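You operate a simulated robot arm through the tools that you are given. There is no shell and no other tool.

The job below is to be done with a simulated robot arm. You get a single attempt, and the scene is never put back.

JOB
Swap the bracket in the vise for the grey one and loosen its nut.
Fine: the orange bracket stands on the vise table; the new one stays clamped, its nut turned back to the stop in the vise; leave the other brackets. Set down upright: orange bracket, what you pick out.

Only the result counts: the job must be done as asked and must still hold three seconds after the hand-in. Knocking over, shifting, dropping, spilling or breaking anything else fails it.

ROBOT AND FRAMES
A 6-joint arm with a three-finger gripper, fixed in place. Base frame: the origin is on the floor under the middle of its stand, x ahead of it, y to its left, z up. Readings come in mm, rad, newtons and seconds.
It reaches about 1213 mm from its shoulder. Its first joint turns from -2.897 to 2.897 rad. Payload 4.89 kg.
The tool frame sits at the grasp point between the pads (the TCP): z along the fingers, y along the line on which they close. The tips reach 30 mm beyond it. The gripper opens to 164 mm; its body begins 125 mm behind the TCP.
Orientation is told as [roll, pitch, yaw] about the base's x, y, z axes, in that order, counted from this pose: with the fingers straight down and closing along the base's y, the tool's x points along the base's -x, its y along +y and its z along -z.

CONTROLS
- The arm moves only by the tool apply_moves. Its argument "steps" is a list of rows, each an object of numbers (a shift or turn left out is 0, a gripper value left out holds the last): "x", "y", "z": the shift along the tool's x, y, z in cm; "ax", "ay", "az": the turn, a rotation vector about the tool's x, y, z in rad; "claw": the finger opening in cm, from 0 to 16.4. In form: [{"x": .., "y": .., "z": .., "ax": .., "ay": .., "az": .., "claw": ..}, ...]. A call has 1 to 20 rows; each row shifts and turns the commanded pose from where the row before left it, along the tool's axes as they then stand. Rows are played at 5 a second. More than 50 mm and 0.15 rad between two rows, or a gripper value outside its range, and nothing of the call is played. Where a pose cannot be reached the arm comes as near as it can. A force on the tool above 60 N (or 10 N above the force at the start of the call, whichever is more), or a blocked arm, ends the call early, and 0.2 s more pass. The fingers move at their own pace (about 108 mm/s each) and stop on an object; they squeeze with about 21 N. The grip force told is the motor's: it shows also when the fingers shut on nothing. Time passes only in rows, and 0.2 s behind the last, so rows that do not move let the fingers close. The reply holds the time, the measured pose of the TCP, the force on the tool along the base axes, the opening and the grip force, in the units named above and with some noise, with the torque about the TCP (base axes, N m) and any sound that the robot's microphone picked up.
- Cameras (640 x 400 px; columns grow to the right, rows downward): "scene" is fixed at [401.7, -510.7, 1389]; the picture's right is [-0.16, -0.99, 0.00], its down [-0.95, 0.15, -0.29] and it looks along [0.28, -0.05, -0.96] (base axes); focal length 214 px, centre (320, 200). "wrist" rides on the gripper at [76, -2, -152] in the tool frame; the picture's right is [0.02, 1.00, 0.00], its down [-0.88, 0.02, -0.47] and it looks along [-0.47, 0.01, 0.88] (tool axes); focal length 247 px, centre (320, 200). There is no depth. A picture from a camera that has moved, and an enlarged one, comes with that camera's place and axes in the base frame and with its lens. The place of the scene camera against the robot may be out by one fixed shift of up to 18 mm in any direction.
- capture(camera): a new picture of that camera. No time passes.
- slide_trunk(by): moves the trunk up (or, below 0, down) by that many mm; the arm rides with it, the base frame stays. It gives what a move gives, with no picture.
- enlarge(camera, box): a new picture of the part [left, top, right, bottom] of that camera's present view, enlarged. No time passes.
- job_done(): hands the job in; it is judged then, once.

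Nothing tells you positions but the pictures and the camera data. Unless the task says otherwise, let go and move clear before handing in.

The tools are called as name(argument=value, ...) on one line, values as JSON. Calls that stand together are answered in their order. apply_moves: Moves the arm, as the interface text tells. Its arguments: {"type":"object","properties":{"steps":{"type":"array","items":{"type":"object","properties":{"x":{"type":"number"},"y":{"type":"number"},"z":{"type":"number"},"ax":{"type":"number"},"ay":{"type":"number"},"az":{"type":"number"},"claw":{"type":"number"}}}}},"required":["steps"]} The other tools are called the same way: slide_trunk (by) moves the trunk up or down; capture (camera) takes a picture; enlarge (camera, box) takes an enlarged picture of a part of a camera's view; job_done () hands the job in.

At the start:

```text
clock: 0.0
ee_pos: [617.6, -217.2, 1173.4]
orientation: [0.0, -0.001, 0.0]
contact_force: [0.0, -0.2, 0.2]
moment: [-0.02, -0.03, -0.03]
finger_gap: 164.0
gripper_force: 0.0
trunk travel left (down, up): [-175.0, 215.0]
```

scene: 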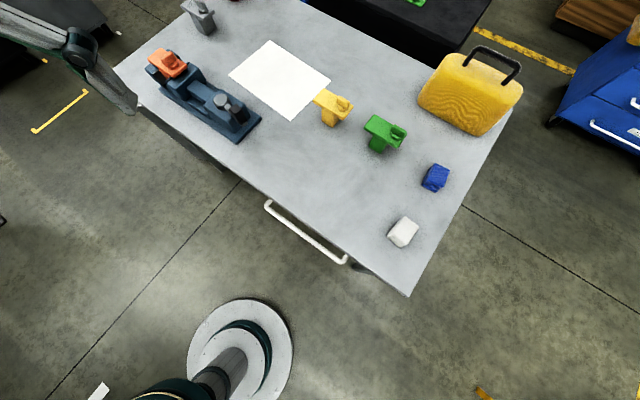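
wrist: 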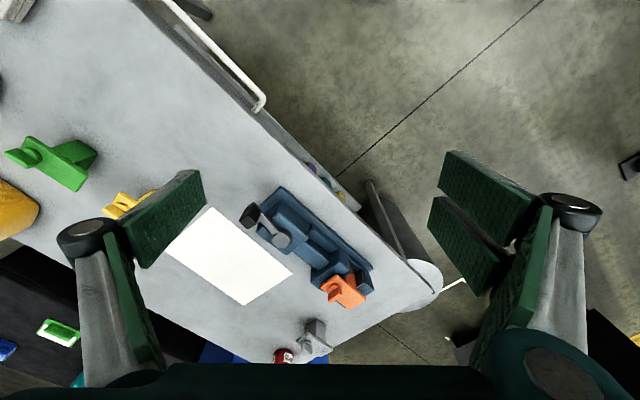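

I see a workbench with a blue vise holding an orange bracket, a grey bracket near the far left of the table, plus yellow and green brackets. I'll enlarge the views to understand the vise and brackets before moving.

enlarge(camera="scene", box=[120, 0, 280, 150])

enlarge(camera="wrist", box=[220, 170, 400, 370])

enlarge(camera="scene", box=[290, 60, 450, 180])

```text
2.67 times, centred on (200, 75) of scene
camera zoom: at [401.7, -510.7, 1389.0], right [-0.16, -0.99, 0.0], down [-0.95, 0.15, -0.29], along [0.28, -0.05, -0.96], focal length 572 px, centre (640, 533)
```

zoom: 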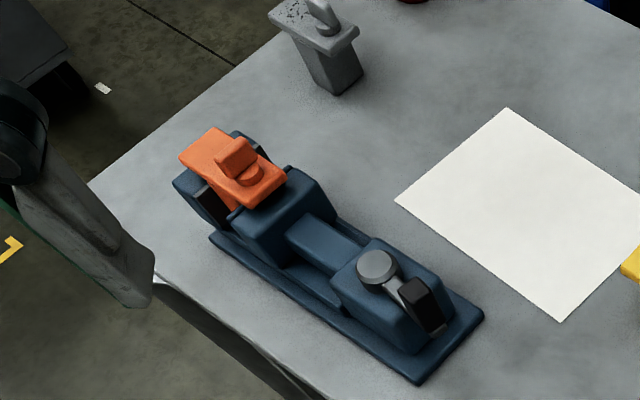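

```text
2.00 times, centred on (310, 270) of wrist
camera zoom: at [541.3, -218.2, 1325.3], right [-0.02, 1.0, 0.0], down [0.88, 0.02, 0.47], along [0.47, 0.01, -0.88], focal length 494 px, centre (340, 60)
```

zoom: 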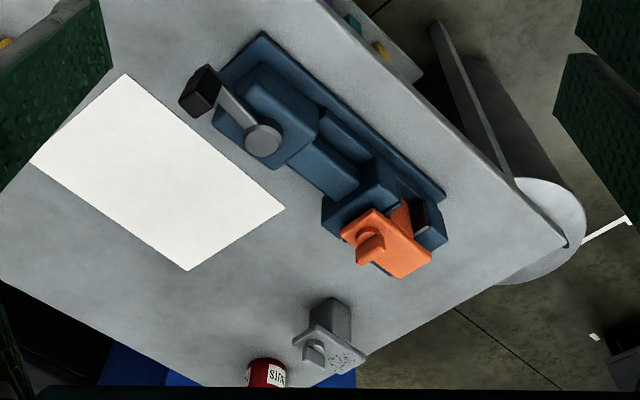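

```text
3.33 times, centred on (370, 120) of scene
camera zoom: at [401.7, -510.7, 1389.0], right [-0.16, -0.99, 0.0], down [-0.95, 0.15, -0.29], along [0.28, -0.05, -0.96], focal length 715 px, centre (153, 467)
```

zoom: 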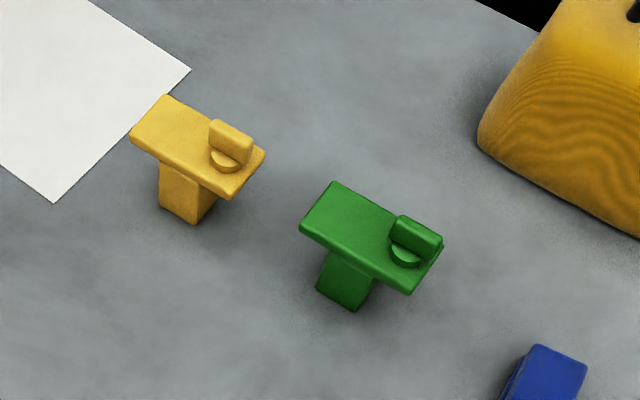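

The vise (with a lever at its near-right end) sits on the bench around x≈1000, y≈-180; the grey bracket is farther out near x≈1300, y≈-220. I'll move the wrist camera closer to measure with a second viewpoint.

apply_moves(steps=[{"x": -3.9, "y": 0.3, "z": 0.8}, {"x": -3.9, "y": 0.3, "z": 0.8}, {"x": -3.9, "y": 0.3, "z": 0.8}, {"x": -3.9, "y": 0.3, "z": 0.8}, {"x": -3.9, "y": 0.3, "z": 0.8}, {"x": -3.9, "y": 0.3, "z": 0.8}, {}])

capture(camera="wrist")

capture(camera="scene")

```text
clock: 1.6
ee_pos: [852.1, -199.6, 1124.6]
orientation: [0.0, -0.001, 0.002]
contact_force: [0.0, -1.1, -1.1]
moment: [0.01, 0.14, -0.01]
finger_gap: 163.8
gripper_force: 0.1
trunk travel left (down, up): [-175.0, 215.0]
```

```text
taken
camera wrist: at [776.3, -200.1, 1276.2], right [-0.02, 1.0, 0.0], down [0.88, 0.02, 0.47], along [0.47, 0.01, -0.88], focal length 247 px, centre (320, 200)
```

wrist: 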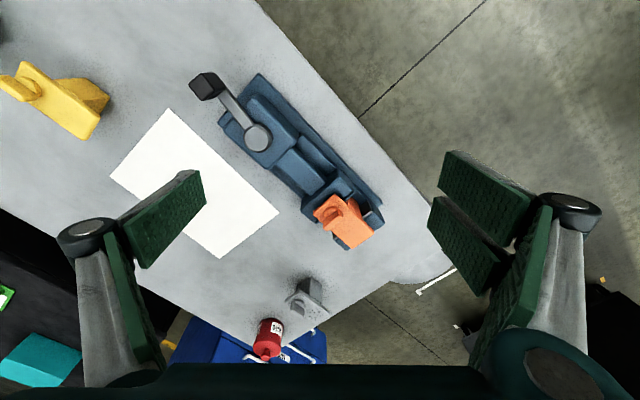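

```text
taken
```

scene: 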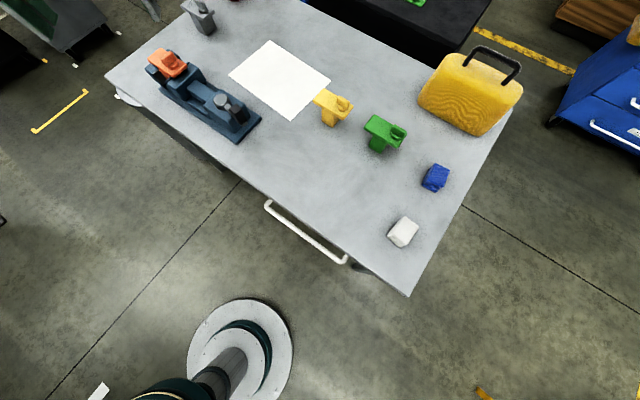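

enlarge(camera="wrist", box=[180, 60, 400, 200])

enlarge(camera="wrist", box=[230, 180, 400, 350])

enlarge(camera="scene", box=[130, 30, 270, 150])

enlarge(camera="scene", box=[170, 0, 250, 50])

```text
2.86 times, centred on (290, 130) of wrist
camera zoom: at [776.3, -200.1, 1276.2], right [-0.02, 1.0, 0.0], down [0.88, 0.02, 0.47], along [0.47, 0.01, -0.88], focal length 706 px, centre (406, 400)
```

zoom: 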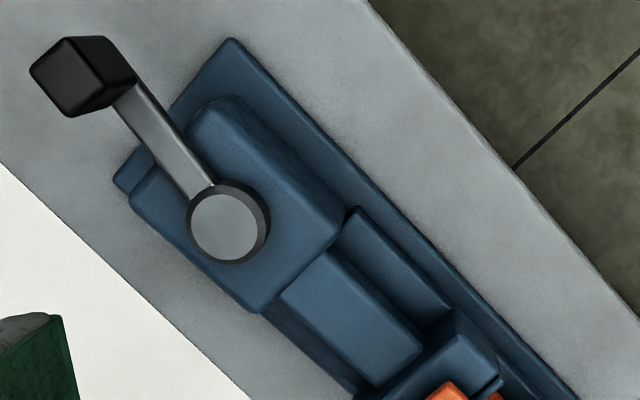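

```text
2.35 times, centred on (315, 265) of wrist
camera zoom: at [776.3, -200.1, 1276.2], right [-0.02, 1.0, 0.0], down [0.88, 0.02, 0.47], along [0.47, 0.01, -0.88], focal length 581 px, centre (332, 47)
```

zoom: 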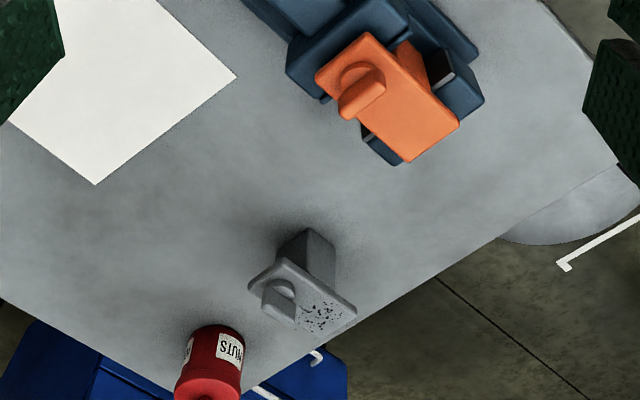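

```text
3.33 times, centred on (200, 90) of scene
camera zoom: at [401.7, -510.7, 1389.0], right [-0.16, -0.99, 0.0], down [-0.95, 0.15, -0.29], along [0.28, -0.05, -0.96], focal length 715 px, centre (720, 567)
```

zoom: 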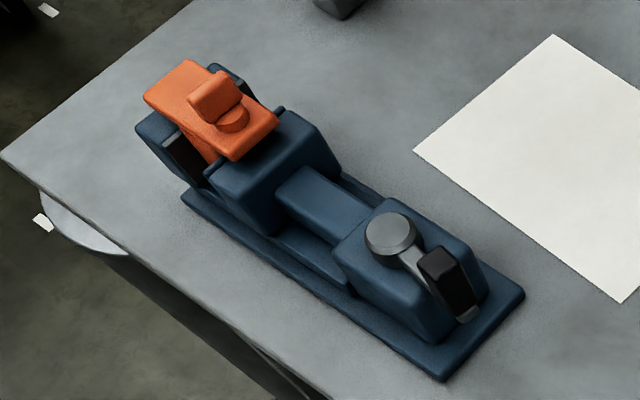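

```text
8.00 times, centred on (210, 25) of scene
camera zoom: at [401.7, -510.7, 1389.0], right [-0.16, -0.99, 0.0], down [-0.95, 0.15, -0.29], along [0.28, -0.05, -0.96], focal length 1716 px, centre (1200, 1600)
```

zoom: 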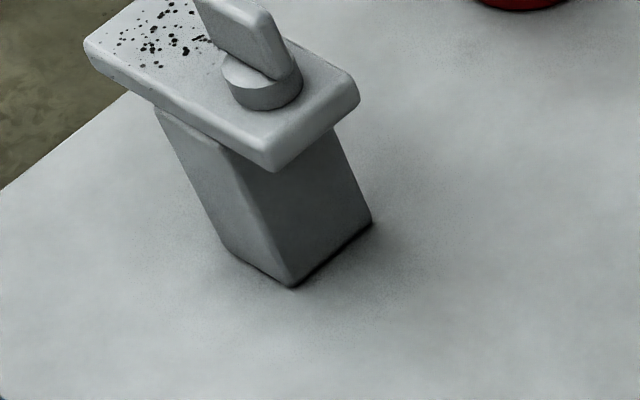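

The table is at about z≈798; the orange bracket plate is ~110×55 mm centred near (1026,-151) at z≈895, long axis along the vise (~45°). Grey is near (1298,-219), with similar orientation. Next I go closer to inspect and test reach.

apply_moves(steps=[{"x": -4, "z": 0}, {"x": -4, "z": 0}, {"x": -4, "z": 0}, {"x": -4, "z": 0}, {}])

capture(camera="wrist")

enlarge(camera="wrist", box=[240, 120, 400, 260])

capture(camera="scene")

```text
clock: 2.8
ee_pos: [1011.8, -200.0, 1125.2]
orientation: [0.002, 0.0, 0.001]
contact_force: [0.8, 0.1, -0.7]
moment: [0.04, 0.11, -0.01]
finger_gap: 163.7
gripper_force: 0.0
trunk travel left (down, up): [-175.0, 215.0]
```

```text
taken
camera wrist: at [936.3, -200.7, 1276.7], right [-0.02, 1.0, 0.0], down [0.88, 0.02, 0.47], along [0.47, 0.01, -0.88], focal length 247 px, centre (320, 200)
```

wrist: 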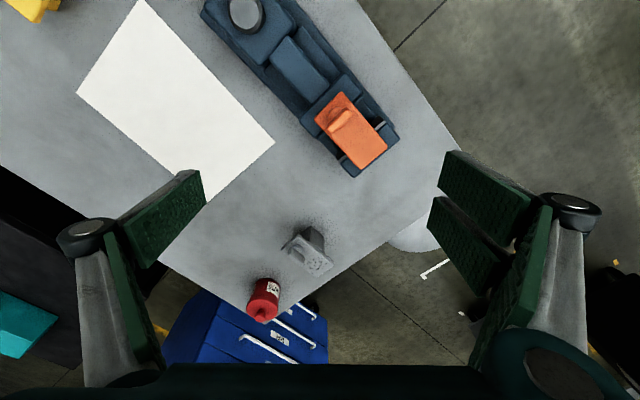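

```text
2.86 times, centred on (320, 190) of wrist
camera zoom: at [936.3, -200.7, 1276.7], right [-0.02, 1.0, 0.0], down [0.88, 0.02, 0.47], along [0.47, 0.01, -0.88], focal length 706 px, centre (320, 229)
```

zoom: 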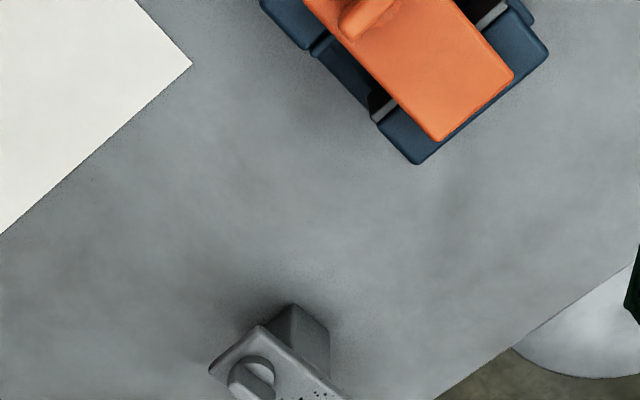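

```text
taken
```

scene: 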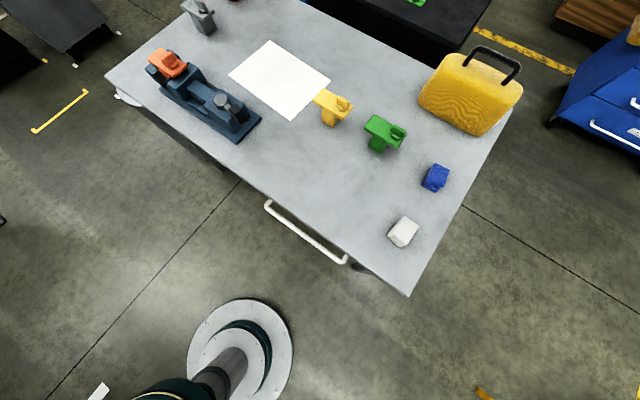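

apply_moves(steps=[{"x": -4}, {"x": -4}, {"x": -4}, {"x": -4}, {}])

capture(camera="wrist")

```text
clock: 4.0
ee_pos: [1172.0, -198.8, 1124.4]
orientation: [0.0, 0.001, -0.001]
contact_force: [1.3, 0.0, -1.2]
moment: [0.04, 0.13, 0.0]
finger_gap: 163.7
gripper_force: 0.1
trunk travel left (down, up): [-175.0, 215.0]
```

```text
taken
camera wrist: at [1096.6, -200.2, 1276.4], right [-0.02, 1.0, 0.0], down [0.88, 0.02, 0.47], along [0.47, 0.01, -0.88], focal length 247 px, centre (320, 200)
```

wrist: 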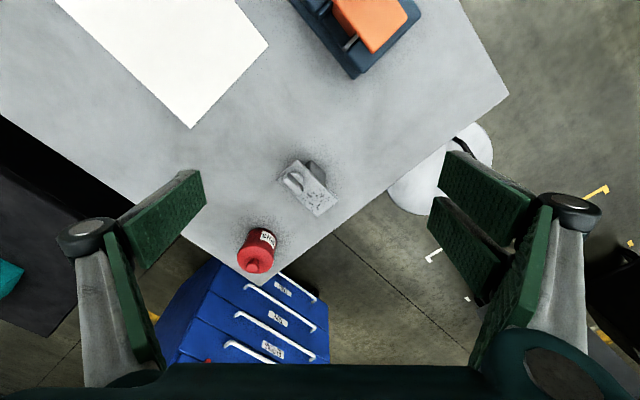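

enlarge(camera="wrist", box=[220, 130, 360, 290])

enlarge(camera="wrist", box=[260, 130, 360, 230])

apply_moves(steps=[{"x": -4}, {"x": -4}, {"x": -2}, {}])

```text
2.50 times, centred on (290, 210) of wrist
camera zoom: at [1096.6, -200.2, 1276.4], right [-0.02, 1.0, 0.0], down [0.88, 0.02, 0.47], along [0.47, 0.01, -0.88], focal length 617 px, centre (395, 175)
```

zoom: 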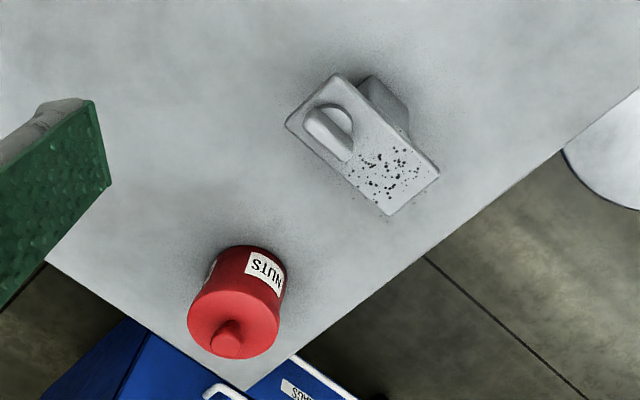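

```text
4.00 times, centred on (310, 180) of wrist
camera zoom: at [1096.6, -200.2, 1276.4], right [-0.02, 1.0, 0.0], down [0.88, 0.02, 0.47], along [0.47, 0.01, -0.88], focal length 988 px, centre (360, 280)
```

zoom: 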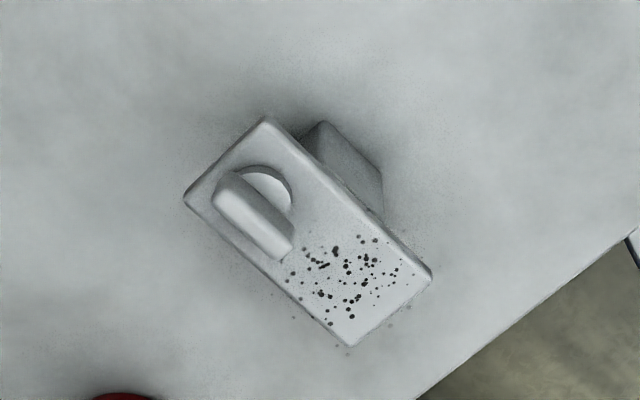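

```text
clock: 5.0
ee_pos: [1218.2, -195.9, 1116.6]
orientation: [-0.001, 0.0, 0.0]
contact_force: [2.2, -0.7, -2.2]
moment: [0.07, 0.28, 0.0]
finger_gap: 163.8
gripper_force: 0.1
out of reach, approached as far as the arm can: row 2, 3
trunk travel left (down, up): [-175.0, 215.0]
```

The vertical-tool reach limit is about 1234 mm radius at this height. I'll test whether a lower height (and later the trunk or a tilt) extends it, staying above all objects.

apply_moves(steps=[{"x": 4}, {"x": 2, "z": 2}, {"z": 4}, {"z": 4}, {"z": 4}, {}, {"x": -4}, {"x": -4}, {"x": -4}, {}])

```text
clock: 7.2
ee_pos: [1247.9, -190.7, 974.8]
orientation: [0.0, 0.002, -0.001]
contact_force: [2.5, 0.1, -3.5]
moment: [0.08, 0.47, 0.0]
finger_gap: 163.6
gripper_force: 0.1
out of reach, approached as far as the arm can: row 9
trunk travel left (down, up): [-175.0, 215.0]
```

Reach improves when lower (TCP ~800–900 is best) and a modest tilt will cover the grey bracket. Now I'll back off and get a low, side-on view of the vise to learn jaw heights and the lever.

apply_moves(steps=[{"x": 5, "z": -2}, {"x": 5, "y": 2.5, "z": -2}, {"x": 4, "y": 2.5, "z": -2}, {"x": 4, "y": 2.5, "z": -2}, {"x": 4, "y": 2.5, "z": -2}, {"x": 4, "y": 2.5, "z": -2}, {"x": 4, "y": 2.5}, {"x": 2.4}, {"az": 0.15}, {"az": 0.15}, {"az": 0.15}, {"az": 0.15}, {"az": 0.15}, {"az": 0.035}, {"ay": -0.15}, {"ay": -0.15}, {"ay": -0.15}, {"ay": -0.15}, {}])

capture(camera="wrist")

```text
refused: row 1 steps farther than a row can; nothing moved
```

```text
taken
camera wrist: at [1171.3, -192.2, 1126.2], right [-0.02, 1.0, 0.0], down [0.88, 0.02, 0.47], along [0.47, 0.01, -0.88], focal length 247 px, centre (320, 200)
```

wrist: 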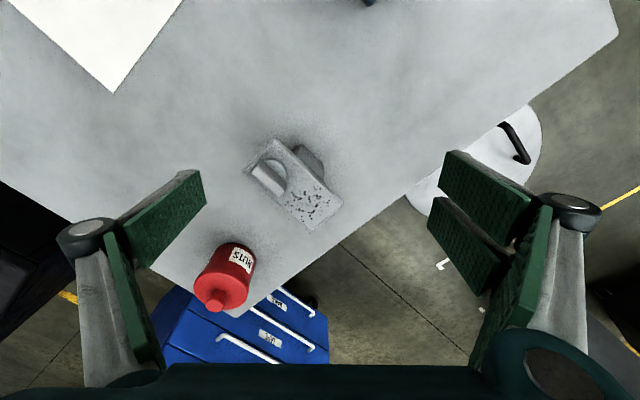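

enlarge(camera="wrist", box=[230, 120, 360, 240])

apply_moves(steps=[{"x": 4, "z": -2}, {"x": 4, "y": 2, "z": -2}, {"x": 4, "y": 2, "z": -2}, {"x": 4, "y": 2, "z": -2}, {"x": 4, "y": 2, "z": -2}, {"x": 4, "y": 2, "z": -2}, {"x": 4, "y": 2.5}, {"x": 4, "y": 2.5}, {"az": 0.15}, {"az": 0.15}, {"az": 0.15}, {"az": 0.15}, {"az": 0.15}, {"az": 0.035}, {"ay": -0.15}, {"ay": -0.15}, {"ay": -0.15}, {"ay": -0.15}, {}])

capture(camera="wrist")

```text
3.33 times, centred on (295, 180) of wrist
camera zoom: at [1171.3, -192.2, 1126.2], right [-0.02, 1.0, 0.0], down [0.88, 0.02, 0.47], along [0.47, 0.01, -0.88], focal length 823 px, centre (403, 267)
```

zoom: 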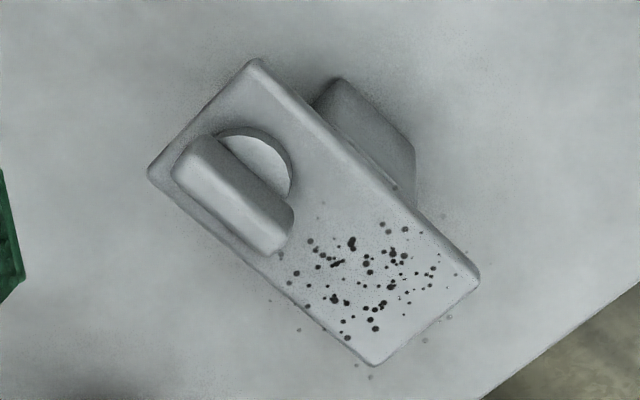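

```text
clock: 11.2
ee_pos: [1276.1, -70.4, 1274.4]
orientation: [-0.002, -0.598, -0.785]
contact_force: [0.6, 0.3, 0.3]
moment: [-0.07, -0.04, -0.05]
finger_gap: 164.0
gripper_force: 0.1
out of reach, approached as far as the arm can: row 1, 2, 3, 4, 5, 6, 7, 8, 15, 16, 17, 18
trunk travel left (down, up): [-175.0, 215.0]
```

```text
taken
camera wrist: at [1169.6, 35.4, 1356.4], right [0.69, 0.72, -0.01], down [0.34, -0.31, 0.89], along [0.63, -0.62, -0.46], focal length 247 px, centre (320, 200)
```

wrist: 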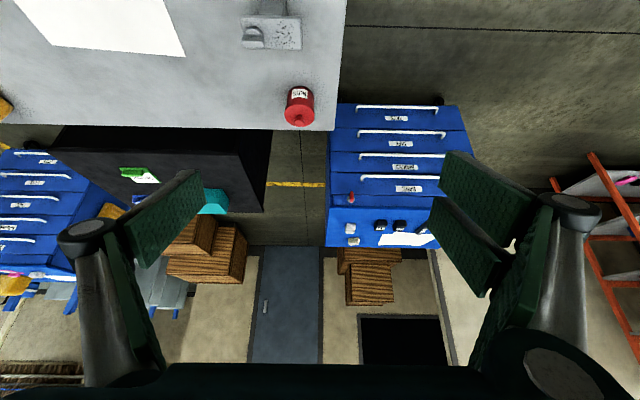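

The arm behaved oddly when leaving its fully-stretched pose, ending high and outstretched. I'll take a null step to see whether it settles and which pose is being commanded.

apply_moves(steps=[{}, {}])

capture(camera="scene")

```text
clock: 11.8
ee_pos: [1274.7, -70.1, 1272.8]
orientation: [-0.001, -0.597, -0.784]
contact_force: [0.2, 0.3, 0.6]
moment: [0.03, 0.01, -0.01]
finger_gap: 164.0
gripper_force: 0.0
trunk travel left (down, up): [-175.0, 215.0]
```

```text
taken
```

scene: 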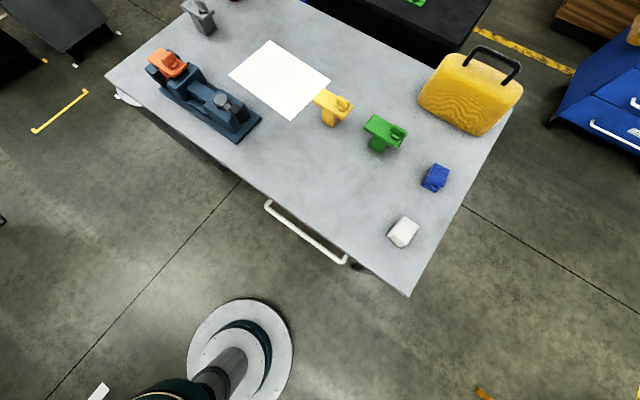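

apply_moves(steps=[{"x": 1.17, "y": -1.41, "z": -0.8}, {}])

```text
clock: 12.4
ee_pos: [1268.8, -71.4, 1283.5]
orientation: [-0.003, -0.595, -0.785]
contact_force: [0.0, 0.4, 0.0]
moment: [0.02, -0.02, -0.02]
finger_gap: 163.8
gripper_force: 0.1
out of reach, approached as far as the arm can: row 1
trunk travel left (down, up): [-175.0, 215.0]
```

The elbow seems straight (singular), so inward steps only make slow progress. I'll command purely radial inward motion toward the shoulder to bend the elbow again.

apply_moves(steps=[{"x": 2.17, "y": -2.06, "z": -0.18}, {"x": 2.17, "y": -2.06, "z": -0.18}, {"x": 2.17, "y": -2.06, "z": -0.18}, {"x": 2.17, "y": -2.06, "z": -0.18}, {}])

```text
clock: 13.6
ee_pos: [1243.8, -70.2, 1312.8]
orientation: [-0.001, -0.598, -0.786]
contact_force: [0.2, 0.7, 0.6]
moment: [0.01, -0.05, 0.03]
finger_gap: 163.8
gripper_force: 0.2
out of reach, approached as far as the arm can: row 1, 2, 3, 4
trunk travel left (down, up): [-175.0, 215.0]
```

apply_moves(steps=[{"x": 1.69, "y": 0, "z": 2.48}, {}])

apply_moves(steps=[{"x": 2.0, "y": -2.4, "z": -1.36}, {}])

```text
clock: 14.2
ee_pos: [1258.1, -70.6, 1295.9]
orientation: [-0.001, -0.596, -0.785]
contact_force: [0.2, -0.4, 0.5]
moment: [-0.02, 0.03, 0.01]
finger_gap: 164.2
gripper_force: 0.0
out of reach, approached as far as the arm can: row 1
trunk travel left (down, up): [-175.0, 215.0]
```

```text
clock: 14.8
ee_pos: [1242.2, -69.2, 1314.3]
orientation: [-0.001, -0.598, -0.786]
contact_force: [0.2, -0.2, 0.0]
moment: [0.02, -0.03, 0.01]
finger_gap: 164.0
gripper_force: 0.1
out of reach, approached as far as the arm can: row 1
trunk travel left (down, up): [-175.0, 215.0]
```

apply_moves(steps=[{"x": -2.29, "y": 1.41, "z": -0.86}, {}])

```text
clock: 15.4
ee_pos: [1263.6, -68.2, 1334.2]
orientation: [-0.001, -0.6, -0.787]
contact_force: [0.4, 1.0, 0.3]
moment: [0.02, -0.01, 0.03]
finger_gap: 164.1
gripper_force: 0.1
trunk travel left (down, up): [-175.0, 215.0]
```

Outward motion is free while inward is blocked, so a joint (likely the elbow, flipped slightly past straight) sits at a limit. I'll extend outward to straight and come back to flip the elbow to its normal side.

apply_moves(steps=[{"x": -3.3, "y": 2.1, "z": -1.2}, {"x": -3.3, "y": 2.1, "z": -1.2}, {"x": -3.3, "y": 2.1, "z": -1.2}, {}])

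capture(camera="scene")

```text
clock: 16.4
ee_pos: [1282.7, -68.4, 1359.7]
orientation: [0.0, -0.601, -0.786]
contact_force: [-2.4, -1.2, 0.7]
moment: [0.13, -0.1, 0.07]
finger_gap: 164.5
gripper_force: 0.2
out of reach, approached as far as the arm can: row 1, 2, 3
trunk travel left (down, up): [-175.0, 215.0]
```

```text
taken
```

scene: 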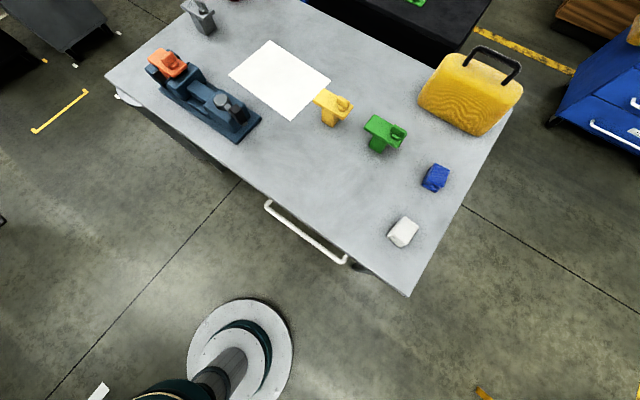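

apply_moves(steps=[{"x": 3.3, "y": -2.1, "z": 1.2}, {}])

apply_moves(steps=[{"x": 3.3, "y": -2.1, "z": 1.2}, {}])

apply_moves(steps=[{"x": 3.3, "y": -2.1, "z": 1.2}, {}])

```text
clock: 17.0
ee_pos: [1250.1, -70.6, 1334.9]
orientation: [0.002, -0.602, -0.786]
contact_force: [-3.4, 0.5, 4.8]
moment: [0.34, -0.23, 0.33]
finger_gap: 164.1
gripper_force: 0.1
trunk travel left (down, up): [-175.0, 215.0]
```

```text
clock: 17.6
ee_pos: [1239.9, -71.2, 1315.6]
orientation: [-0.004, -0.597, -0.785]
contact_force: [0.0, 0.3, -0.6]
moment: [-0.05, 0.05, -0.06]
finger_gap: 164.1
gripper_force: 0.1
out of reach, approached as far as the arm can: row 1
trunk travel left (down, up): [-175.0, 215.0]
```

```text
clock: 18.2
ee_pos: [1241.4, -69.1, 1315.2]
orientation: [-0.001, -0.596, -0.785]
contact_force: [-0.4, -0.3, 0.2]
moment: [-0.02, -0.03, 0.01]
finger_gap: 164.0
gripper_force: 0.1
out of reach, approached as far as the arm can: row 1
trunk travel left (down, up): [-175.0, 215.0]
```

apply_moves(steps=[{"ay": 0.15}, {"ay": 0.15}, {}])

apply_moves(steps=[{"x": 2.5, "y": -2.8, "z": 0.0}, {}])

```text
clock: 19.0
ee_pos: [1227.5, -70.1, 1313.1]
orientation: [0.001, -0.3, -0.787]
contact_force: [-4.7, -1.3, 2.6]
moment: [0.31, -0.45, 0.16]
finger_gap: 163.8
gripper_force: 0.0
out of reach, approached as far as the arm can: row 2
trunk travel left (down, up): [-175.0, 215.0]
```

```text
clock: 19.6
ee_pos: [1193.7, -72.4, 1303.9]
orientation: [0.0, -0.299, -0.783]
contact_force: [0.4, 0.3, -0.6]
moment: [-0.01, 0.04, 0.0]
finger_gap: 164.1
gripper_force: 0.1
trunk travel left (down, up): [-175.0, 215.0]
```

apply_moves(steps=[{"x": 2.32, "y": -2.12, "z": 0.33}, {}])

apply_moves(steps=[{"x": 2.32, "y": -2.12, "z": 0.33}, {}])

apply_moves(steps=[{"x": 2.32, "y": -2.12, "z": 0.33}, {}])

```text
clock: 20.2
ee_pos: [1167.2, -72.6, 1295.7]
orientation: [-0.001, -0.298, -0.784]
contact_force: [1.2, 1.1, -0.3]
moment: [-0.01, 0.08, 0.01]
finger_gap: 164.1
gripper_force: 0.1
out of reach, approached as far as the arm can: row 1
trunk travel left (down, up): [-175.0, 215.0]
```

```text
clock: 20.8
ee_pos: [1156.5, -72.0, 1307.6]
orientation: [-0.002, -0.296, -0.786]
contact_force: [-0.7, 0.1, -0.1]
moment: [0.02, -0.03, 0.01]
finger_gap: 164.2
gripper_force: 0.1
out of reach, approached as far as the arm can: row 1
trunk travel left (down, up): [-175.0, 215.0]
```

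```text
clock: 21.4
ee_pos: [1145.5, -72.6, 1317.2]
orientation: [-0.001, -0.297, -0.785]
contact_force: [-0.3, -1.3, 0.0]
moment: [0.01, 0.0, 0.04]
finger_gap: 164.2
gripper_force: 0.0
out of reach, approached as far as the arm can: row 1
trunk travel left (down, up): [-175.0, 215.0]
```

The blocked direction fits an elbow that flipped "down" with the shoulder at its limit. Commanding downward along the arc should swing the forearm down through straight and restore the normal elbow-up configuration; I'll do it in stages well above all objects.

apply_moves(steps=[{"x": 1.18, "z": 3.82}, {"x": 1.18, "z": 3.82}, {"x": 1.18, "z": 3.82}, {}])

apply_moves(steps=[{"x": 1.18, "z": 3.82}, {"x": 1.18, "z": 3.82}, {"x": 1.18, "z": 3.82}, {}])

```text
clock: 22.4
ee_pos: [1207.5, -75.0, 1251.3]
orientation: [-0.003, -0.297, -0.786]
contact_force: [0.0, -0.4, -1.2]
moment: [-0.03, 0.09, -0.02]
finger_gap: 163.9
gripper_force: 0.0
out of reach, approached as far as the arm can: row 1, 2, 3
trunk travel left (down, up): [-175.0, 215.0]
```

```text
clock: 23.4
ee_pos: [1264.1, -75.3, 1166.7]
orientation: [-0.001, -0.295, -0.786]
contact_force: [0.9, -0.1, -1.0]
moment: [-0.02, 0.05, -0.01]
finger_gap: 164.1
gripper_force: 0.2
out of reach, approached as far as the arm can: row 1, 2, 3
trunk travel left (down, up): [-175.0, 215.0]
```

apply_moves(steps=[{"x": 2.53, "y": 1.41, "z": 3.4}, {"x": 2.53, "y": 1.41, "z": 3.4}, {"x": 2.53, "y": 1.41, "z": 3.4}, {}])

apply_moves(steps=[{"x": 2.53, "y": 1.41, "z": 3.4}, {"x": 1.18, "z": 3.82}, {}])

```text
clock: 24.4
ee_pos: [1305.2, -12.0, 1061.6]
orientation: [-0.002, -0.297, -0.785]
contact_force: [0.9, 1.0, -0.9]
moment: [-0.1, 0.04, -0.04]
finger_gap: 164.2
gripper_force: 0.1
out of reach, approached as far as the arm can: row 1, 2, 3
trunk travel left (down, up): [-175.0, 215.0]
```

```text
clock: 25.2
ee_pos: [1321.1, 7.7, 986.0]
orientation: [-0.003, -0.298, -0.786]
contact_force: [-0.3, 0.3, -0.6]
moment: [-0.07, -0.02, -0.02]
finger_gap: 164.2
gripper_force: 0.0
out of reach, approached as far as the arm can: row 1, 2
trunk travel left (down, up): [-175.0, 215.0]
```

apply_moves(steps=[{"x": 1.18, "z": 3.82}, {}])

apply_moves(steps=[{"x": 1.86, "y": -0.71, "z": 3.61}, {}])

```text
clock: 25.8
ee_pos: [1320.2, 7.2, 947.1]
orientation: [0.001, -0.3, -0.785]
contact_force: [0.5, 0.9, -0.6]
moment: [-0.03, 0.05, 0.01]
finger_gap: 164.0
gripper_force: 0.1
trunk travel left (down, up): [-175.0, 215.0]
```

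```text
clock: 26.4
ee_pos: [1308.8, 6.0, 906.5]
orientation: [0.0, -0.298, -0.785]
contact_force: [-0.2, 0.1, 0.5]
moment: [-0.01, 0.0, 0.0]
finger_gap: 164.0
gripper_force: 0.1
trunk travel left (down, up): [-175.0, 215.0]
```

Unflagged motion again, so the elbow appears to be back to its normal side. Now moving inward and up.

apply_moves(steps=[{"x": 2.7, "y": -2.83, "z": -0.84}, {}])

apply_moves(steps=[{"x": 2.1, "y": -2.83, "z": -2.75}, {"x": 2.1, "y": -2.83, "z": -2.75}, {}])

```text
clock: 27.0
ee_pos: [1268.4, 7.2, 906.7]
orientation: [0.0, -0.299, -0.785]
contact_force: [0.1, 1.1, 0.0]
moment: [0.03, 0.01, -0.03]
finger_gap: 164.3
gripper_force: 0.1
trunk travel left (down, up): [-175.0, 215.0]
```

```text
clock: 27.8
ee_pos: [1188.2, 6.9, 946.8]
orientation: [0.0, -0.301, -0.786]
contact_force: [-0.3, 0.6, 1.3]
moment: [0.03, -0.08, 0.0]
finger_gap: 164.2
gripper_force: 0.1
trunk travel left (down, up): [-175.0, 215.0]
```

Recovered. Now moving to a side view of the vise, keeping above objects.

apply_moves(steps=[{"x": 1.14, "y": -2.12, "z": -3.49}, {"x": 1.14, "y": -2.12, "z": -3.49}, {"x": 2.0, "y": -3.0, "z": -0.7}, {"x": 2.0, "y": -3.0, "z": -0.7}, {"x": 2.0, "y": -3.0, "z": -0.7}, {"x": 2.0, "y": -3.0, "z": -0.7}, {"x": 2.0, "y": -3.0, "z": -0.7}, {"ay": -0.15}, {"ay": -0.15}, {}])

capture(camera="wrist")

```text
clock: 30.0
ee_pos: [948.9, -24.3, 1009.2]
orientation: [-0.002, -0.6, -0.785]
contact_force: [0.2, 0.0, 0.6]
moment: [0.01, 0.01, 0.04]
finger_gap: 164.0
gripper_force: 0.1
trunk travel left (down, up): [-175.0, 215.0]
```

```text
taken
camera wrist: at [842.7, 80.4, 1092.0], right [0.69, 0.72, -0.01], down [0.34, -0.31, 0.89], along [0.64, -0.62, -0.46], focal length 247 px, centre (320, 200)
```

wrist: 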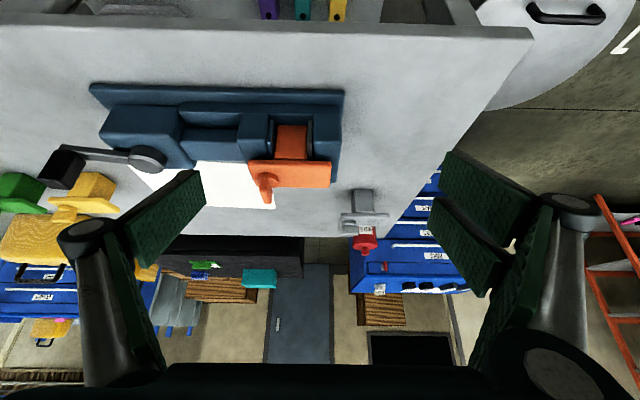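

enlarge(camera="wrist", box=[220, 80, 360, 210])

enlarge(camera="wrist", box=[40, 80, 260, 210])

```text
3.08 times, centred on (290, 145) of wrist
camera zoom: at [842.7, 80.4, 1092.0], right [0.69, 0.72, -0.01], down [0.34, -0.31, 0.89], along [0.64, -0.62, -0.46], focal length 760 px, centre (412, 369)
```

zoom: 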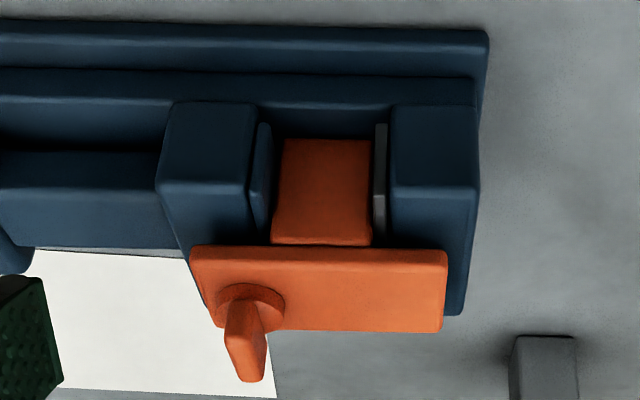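

```text
2.91 times, centred on (150, 145) of wrist
camera zoom: at [842.7, 80.4, 1092.0], right [0.69, 0.72, -0.01], down [0.34, -0.31, 0.89], along [0.64, -0.62, -0.46], focal length 718 px, centre (814, 360)
```

zoom: 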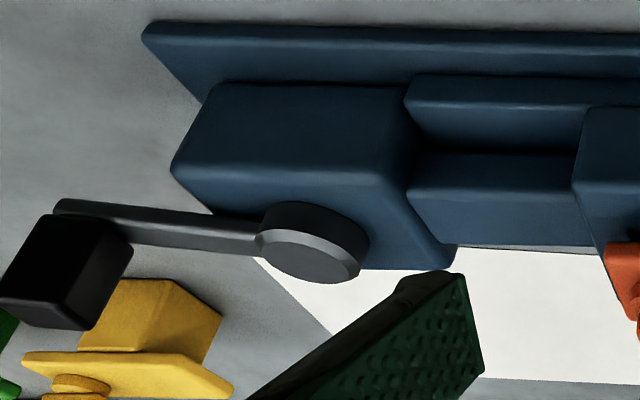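

This view (upside-down) shows the vise clearly: jaw tops ≈ z 883, orange plate ≈ z 896–907, with a small clearance over the jaws; the lever swings horizontally about the grey disc. I'll look closely at the fingers' geometry before planning grasps.

enlarge(camera="wrist", box=[420, 130, 620, 300])

enlarge(camera="wrist", box=[50, 150, 230, 390])

```text
2.35 times, centred on (520, 215) of wrist
camera zoom: at [842.7, 80.4, 1092.0], right [0.69, 0.72, -0.01], down [0.34, -0.31, 0.89], along [0.64, -0.62, -0.46], focal length 581 px, centre (-151, 165)
```

zoom: 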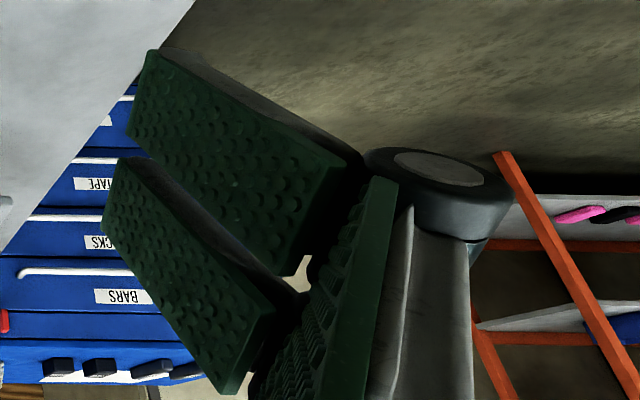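

```text
1.67 times, centred on (140, 270) of wrist
camera zoom: at [842.7, 80.4, 1092.0], right [0.69, 0.72, -0.01], down [0.34, -0.31, 0.89], along [0.64, -0.62, -0.46], focal length 412 px, centre (620, 83)
```

zoom: 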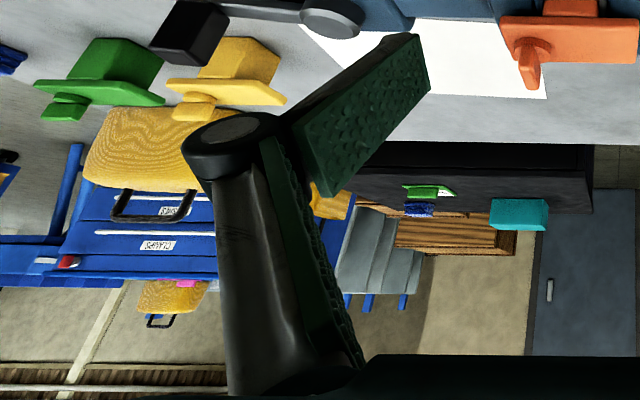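

apply_moves(steps=[{"claw": 5.6}, {}, {}, {}])

capture(camera="wrist")

enlarge(camera="wrist", box=[220, 100, 420, 300])

```text
clock: 31.0
ee_pos: [949.4, -24.7, 1011.7]
orientation: [-0.001, -0.601, -0.785]
contact_force: [-0.3, 0.6, -0.2]
moment: [0.02, 0.02, -0.01]
finger_gap: 56.0
gripper_force: 0.0
trunk travel left (down, up): [-175.0, 215.0]
```

```text
taken
camera wrist: at [842.8, 80.3, 1092.1], right [0.69, 0.72, -0.01], down [0.34, -0.31, 0.89], along [0.64, -0.62, -0.46], focal length 247 px, centre (320, 200)
```

wrist: 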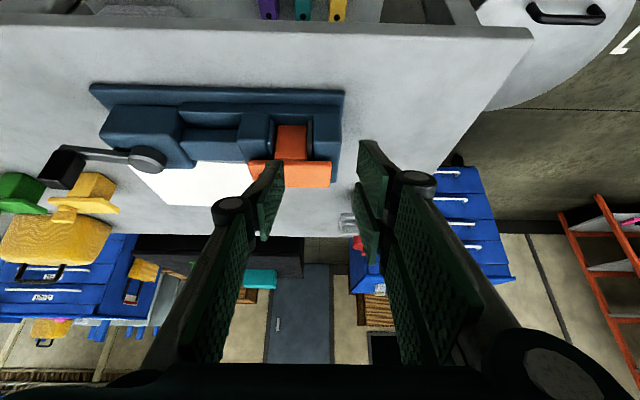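

```text
2.00 times, centred on (320, 200) of wrist
camera zoom: at [842.8, 80.3, 1092.1], right [0.69, 0.72, -0.01], down [0.34, -0.31, 0.89], along [0.64, -0.62, -0.46], focal length 494 px, centre (320, 200)
```

zoom: 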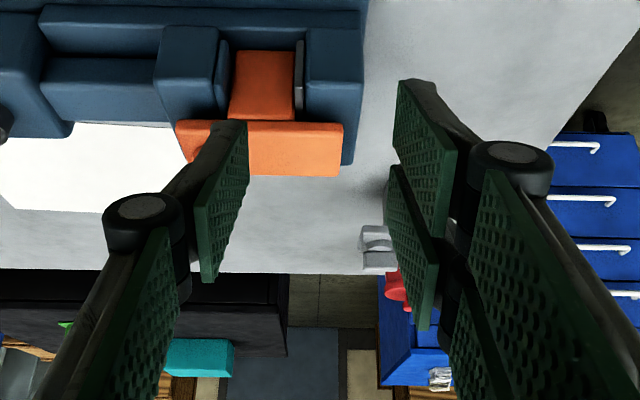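

At 56 mm opening the tips sit 30 mm past the TCP and the pads span about ±28 mm in tool x. Now I'll straighten the tool and yaw it to ~0.70 rad (aligned with lever/vise axis) to approach the lever knob near (802,-360).

apply_moves(steps=[{"ay": 0.15, "claw": 10}, {"ay": 0.15}, {"ay": 0.15}, {"ay": 0.15}, {"az": -0.1485}, {"az": -0.1485}, {"az": -0.1485}, {"az": -0.1485}, {"az": -0.1485}, {"az": -0.1485}, {"az": -0.1485}, {"az": -0.1485}, {"az": -0.1485}, {"az": -0.1485}, {}])

```text
clock: 34.2
ee_pos: [948.5, -25.6, 1010.4]
orientation: [0.0, 0.0, 0.702]
contact_force: [0.9, 0.1, 0.5]
moment: [0.02, -0.01, -0.01]
finger_gap: 100.2
gripper_force: 0.0
trunk travel left (down, up): [-175.0, 215.0]
```

apply_moves(steps=[{"x": 3.64, "y": -1.79}, {"x": 3.64, "y": -1.79}, {"x": 3.64, "y": -1.79}, {"x": 3.64, "y": -1.79}, {"x": 3.64, "y": -1.79}, {"x": 3.64, "y": -1.79}, {"x": 3.64, "y": -1.79}, {"x": 3.64, "y": -1.79}, {"x": 3.64, "y": -1.79}, {}])

capture(camera="wrist")

capture(camera="scene")

```text
clock: 36.4
ee_pos: [802.3, -360.4, 1010.6]
orientation: [0.0, 0.001, 0.7]
contact_force: [-0.4, 0.0, -0.3]
moment: [0.0, -0.02, 0.01]
finger_gap: 100.2
gripper_force: 0.0
trunk travel left (down, up): [-175.0, 215.0]
```

```text
taken
camera wrist: at [745.6, -409.0, 1161.8], right [-0.66, 0.75, 0.0], down [0.66, 0.58, 0.47], along [0.36, 0.31, -0.88], focal length 247 px, centre (320, 200)
```

wrist: 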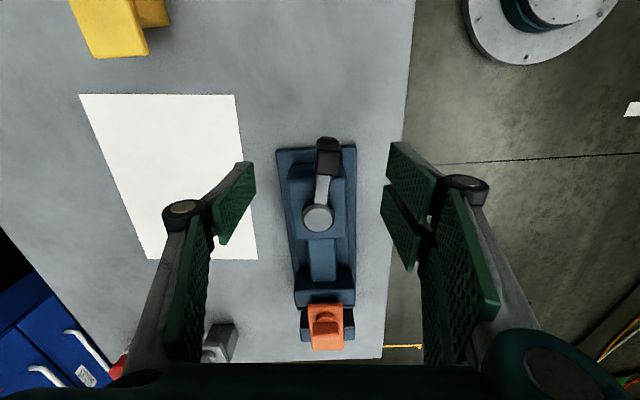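

```text
taken
```

scene: 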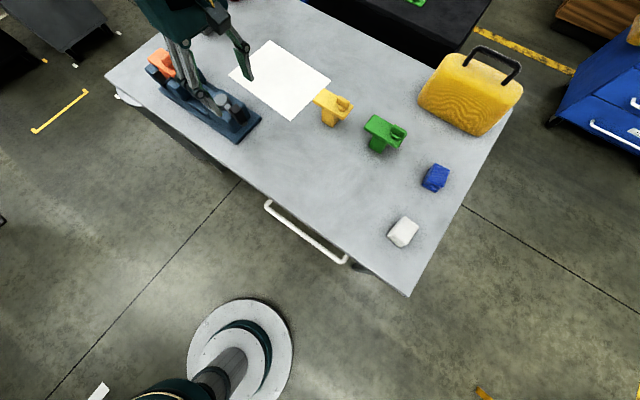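

enlarge(camera="wrist", box=[250, 130, 390, 260])

enlarge(camera="wrist", box=[250, 240, 390, 370])

```text
3.08 times, centred on (320, 195) of wrist
camera zoom: at [745.6, -409.0, 1161.8], right [-0.66, 0.75, 0.0], down [0.66, 0.58, 0.47], along [0.36, 0.31, -0.88], focal length 760 px, centre (320, 215)
```

zoom: 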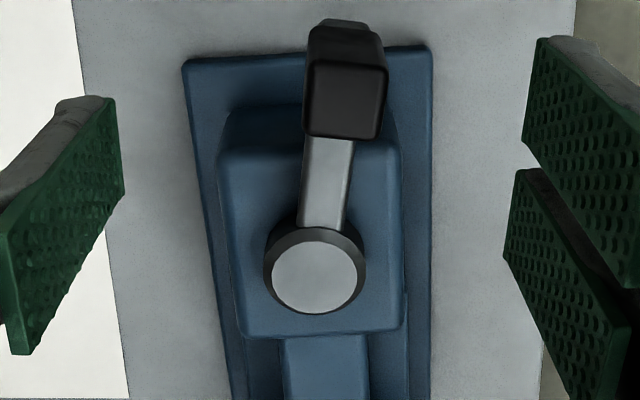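

```text
3.08 times, centred on (320, 305) of wrist
camera zoom: at [745.6, -409.0, 1161.8], right [-0.66, 0.75, 0.0], down [0.66, 0.58, 0.47], along [0.36, 0.31, -0.88], focal length 760 px, centre (320, -123)
```

zoom: 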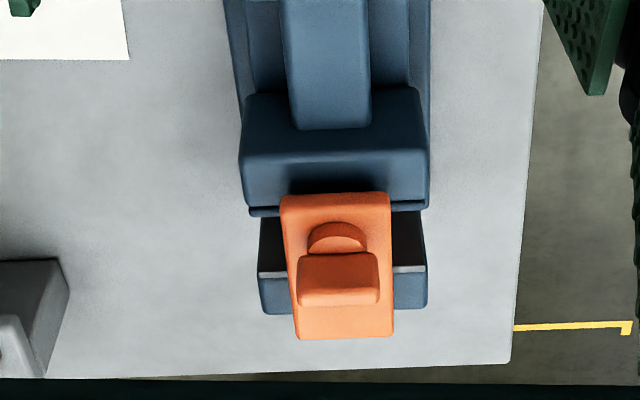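

The camera is nicely aligned with the vise axis (≈44.2°). The lever knob is at about (806,-346), angled ~34° (pointing to 214° from pivot (880,-296)). I'll align above it and check before descending.

apply_moves(steps=[{"x": -1.2, "y": 0.86, "az": 0.1}, {"z": 3}, {}])

enlarge(camera="wrist", box=[220, 100, 420, 240])

```text
clock: 37.2
ee_pos: [806.9, -344.7, 980.6]
orientation: [0.001, -0.002, 0.602]
contact_force: [0.1, 0.2, 0.5]
moment: [0.0, 0.0, 0.0]
finger_gap: 99.9
gripper_force: 0.1
trunk travel left (down, up): [-175.0, 215.0]
```

```text
2.86 times, centred on (320, 170) of wrist
camera zoom: at [745.0, -388.6, 1132.1], right [-0.58, 0.81, 0.0], down [0.72, 0.51, 0.47], along [0.38, 0.28, -0.88], focal length 706 px, centre (320, 286)
```

zoom: 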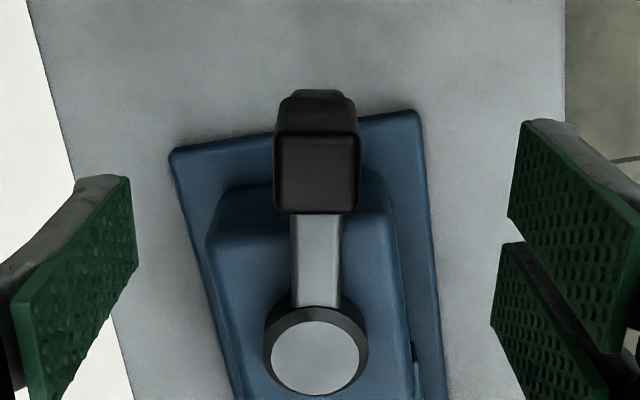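

apply_moves(steps=[{"y": -0.3, "z": 3}, {"z": 2}, {"z": 1}, {}])

capture(camera="wrist")

```text
clock: 38.2
ee_pos: [807.7, -346.3, 920.8]
orientation: [0.002, 0.0, 0.601]
contact_force: [-0.4, -0.1, 0.2]
moment: [0.04, 0.02, 0.05]
finger_gap: 100.0
gripper_force: 0.1
trunk travel left (down, up): [-175.0, 215.0]
```

```text
taken
camera wrist: at [746.7, -390.9, 1071.6], right [-0.58, 0.81, 0.0], down [0.72, 0.51, 0.47], along [0.38, 0.28, -0.88], focal length 247 px, centre (320, 200)
```

wrist: 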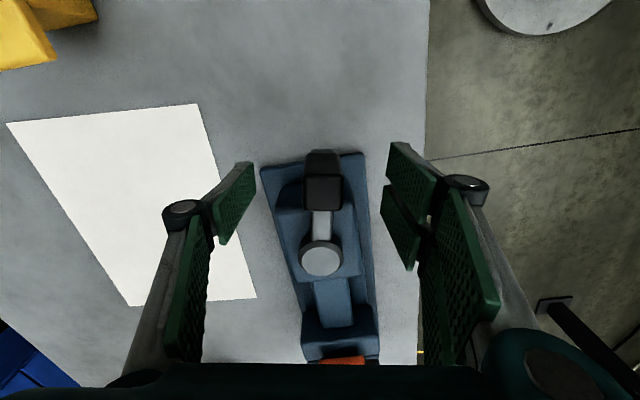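

apply_moves(steps=[{"claw": 5}, {"claw": 3.5}, {"claw": 2.0}, {}, {}])

capture(camera="wrist")

```text
clock: 39.4
ee_pos: [806.6, -345.2, 919.3]
orientation: [0.002, 0.0, 0.6]
contact_force: [-22.0, 21.3, -17.0]
moment: [0.64, 0.49, 0.75]
finger_gap: 25.7
gripper_force: 44.9
trunk travel left (down, up): [-175.0, 215.0]
```

```text
taken
camera wrist: at [746.0, -389.8, 1071.9], right [-0.58, 0.81, 0.0], down [0.72, 0.51, 0.47], along [0.38, 0.28, -0.88], focal length 247 px, centre (320, 200)
```

wrist: 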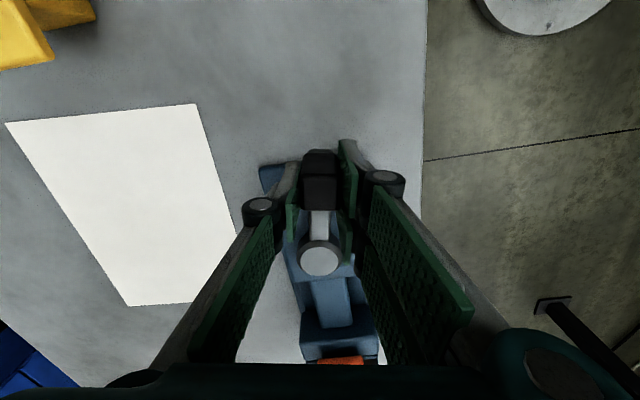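

Gripped the knob (25.7 mm); there's ~30 N sideways load from a slight centering offset. I'll shift a few mm toward +y tool to relieve it and feel the lever.

apply_moves(steps=[{"y": 0.3}, {}])

```text
clock: 40.0
ee_pos: [806.9, -345.2, 920.2]
orientation: [-0.002, -0.001, 0.598]
contact_force: [1.9, -2.6, -7.3]
moment: [-0.06, -0.01, -0.03]
finger_gap: 25.8
gripper_force: 45.0
trunk travel left (down, up): [-175.0, 215.0]
```

apply_moves(steps=[{"x": -0.01, "y": 0.44, "az": 0.05}, {}])

```text
clock: 40.6
ee_pos: [804.8, -341.3, 919.5]
orientation: [0.001, 0.001, 0.55]
contact_force: [7.7, -6.0, -3.0]
moment: [-0.05, -0.45, -0.38]
finger_gap: 25.8
gripper_force: 45.5
trunk travel left (down, up): [-175.0, 215.0]
```

The lever yields clockwise at ~10 N. Continuing a bit in that direction, then checking the jaw in the picture.

apply_moves(steps=[{"x": -0.04, "y": 0.88, "az": 0.1}, {"x": -0.04, "y": 0.88, "az": 0.1}, {}])

enlarge(camera="scene", box=[130, 30, 270, 150])

capture(camera="wrist")

```text
clock: 41.4
ee_pos: [796.4, -325.4, 919.9]
orientation: [-0.001, -0.001, 0.35]
contact_force: [8.8, -7.4, -7.3]
moment: [-0.27, -0.05, -0.83]
finger_gap: 25.6
gripper_force: 44.7
trunk travel left (down, up): [-175.0, 215.0]
```

```text
3.33 times, centred on (200, 90) of scene
camera zoom: at [401.7, -510.7, 1389.0], right [-0.16, -0.99, 0.0], down [-0.95, 0.15, -0.29], along [0.28, -0.05, -0.96], focal length 715 px, centre (720, 567)
```

zoom: 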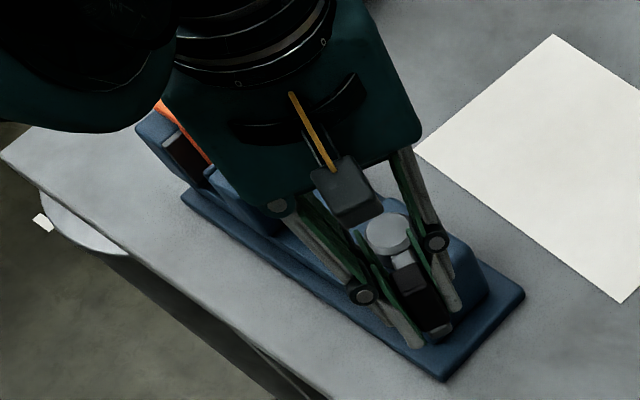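

```text
taken
camera wrist: at [726.1, -352.5, 1071.9], right [-0.36, 0.93, 0.0], down [0.82, 0.32, 0.47], along [0.44, 0.17, -0.88], focal length 247 px, centre (320, 200)
```

wrist: 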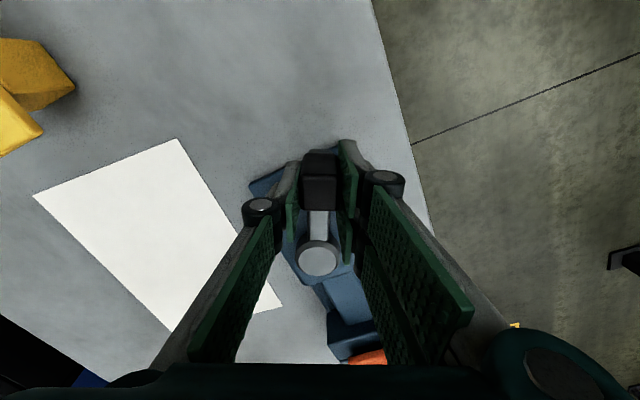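

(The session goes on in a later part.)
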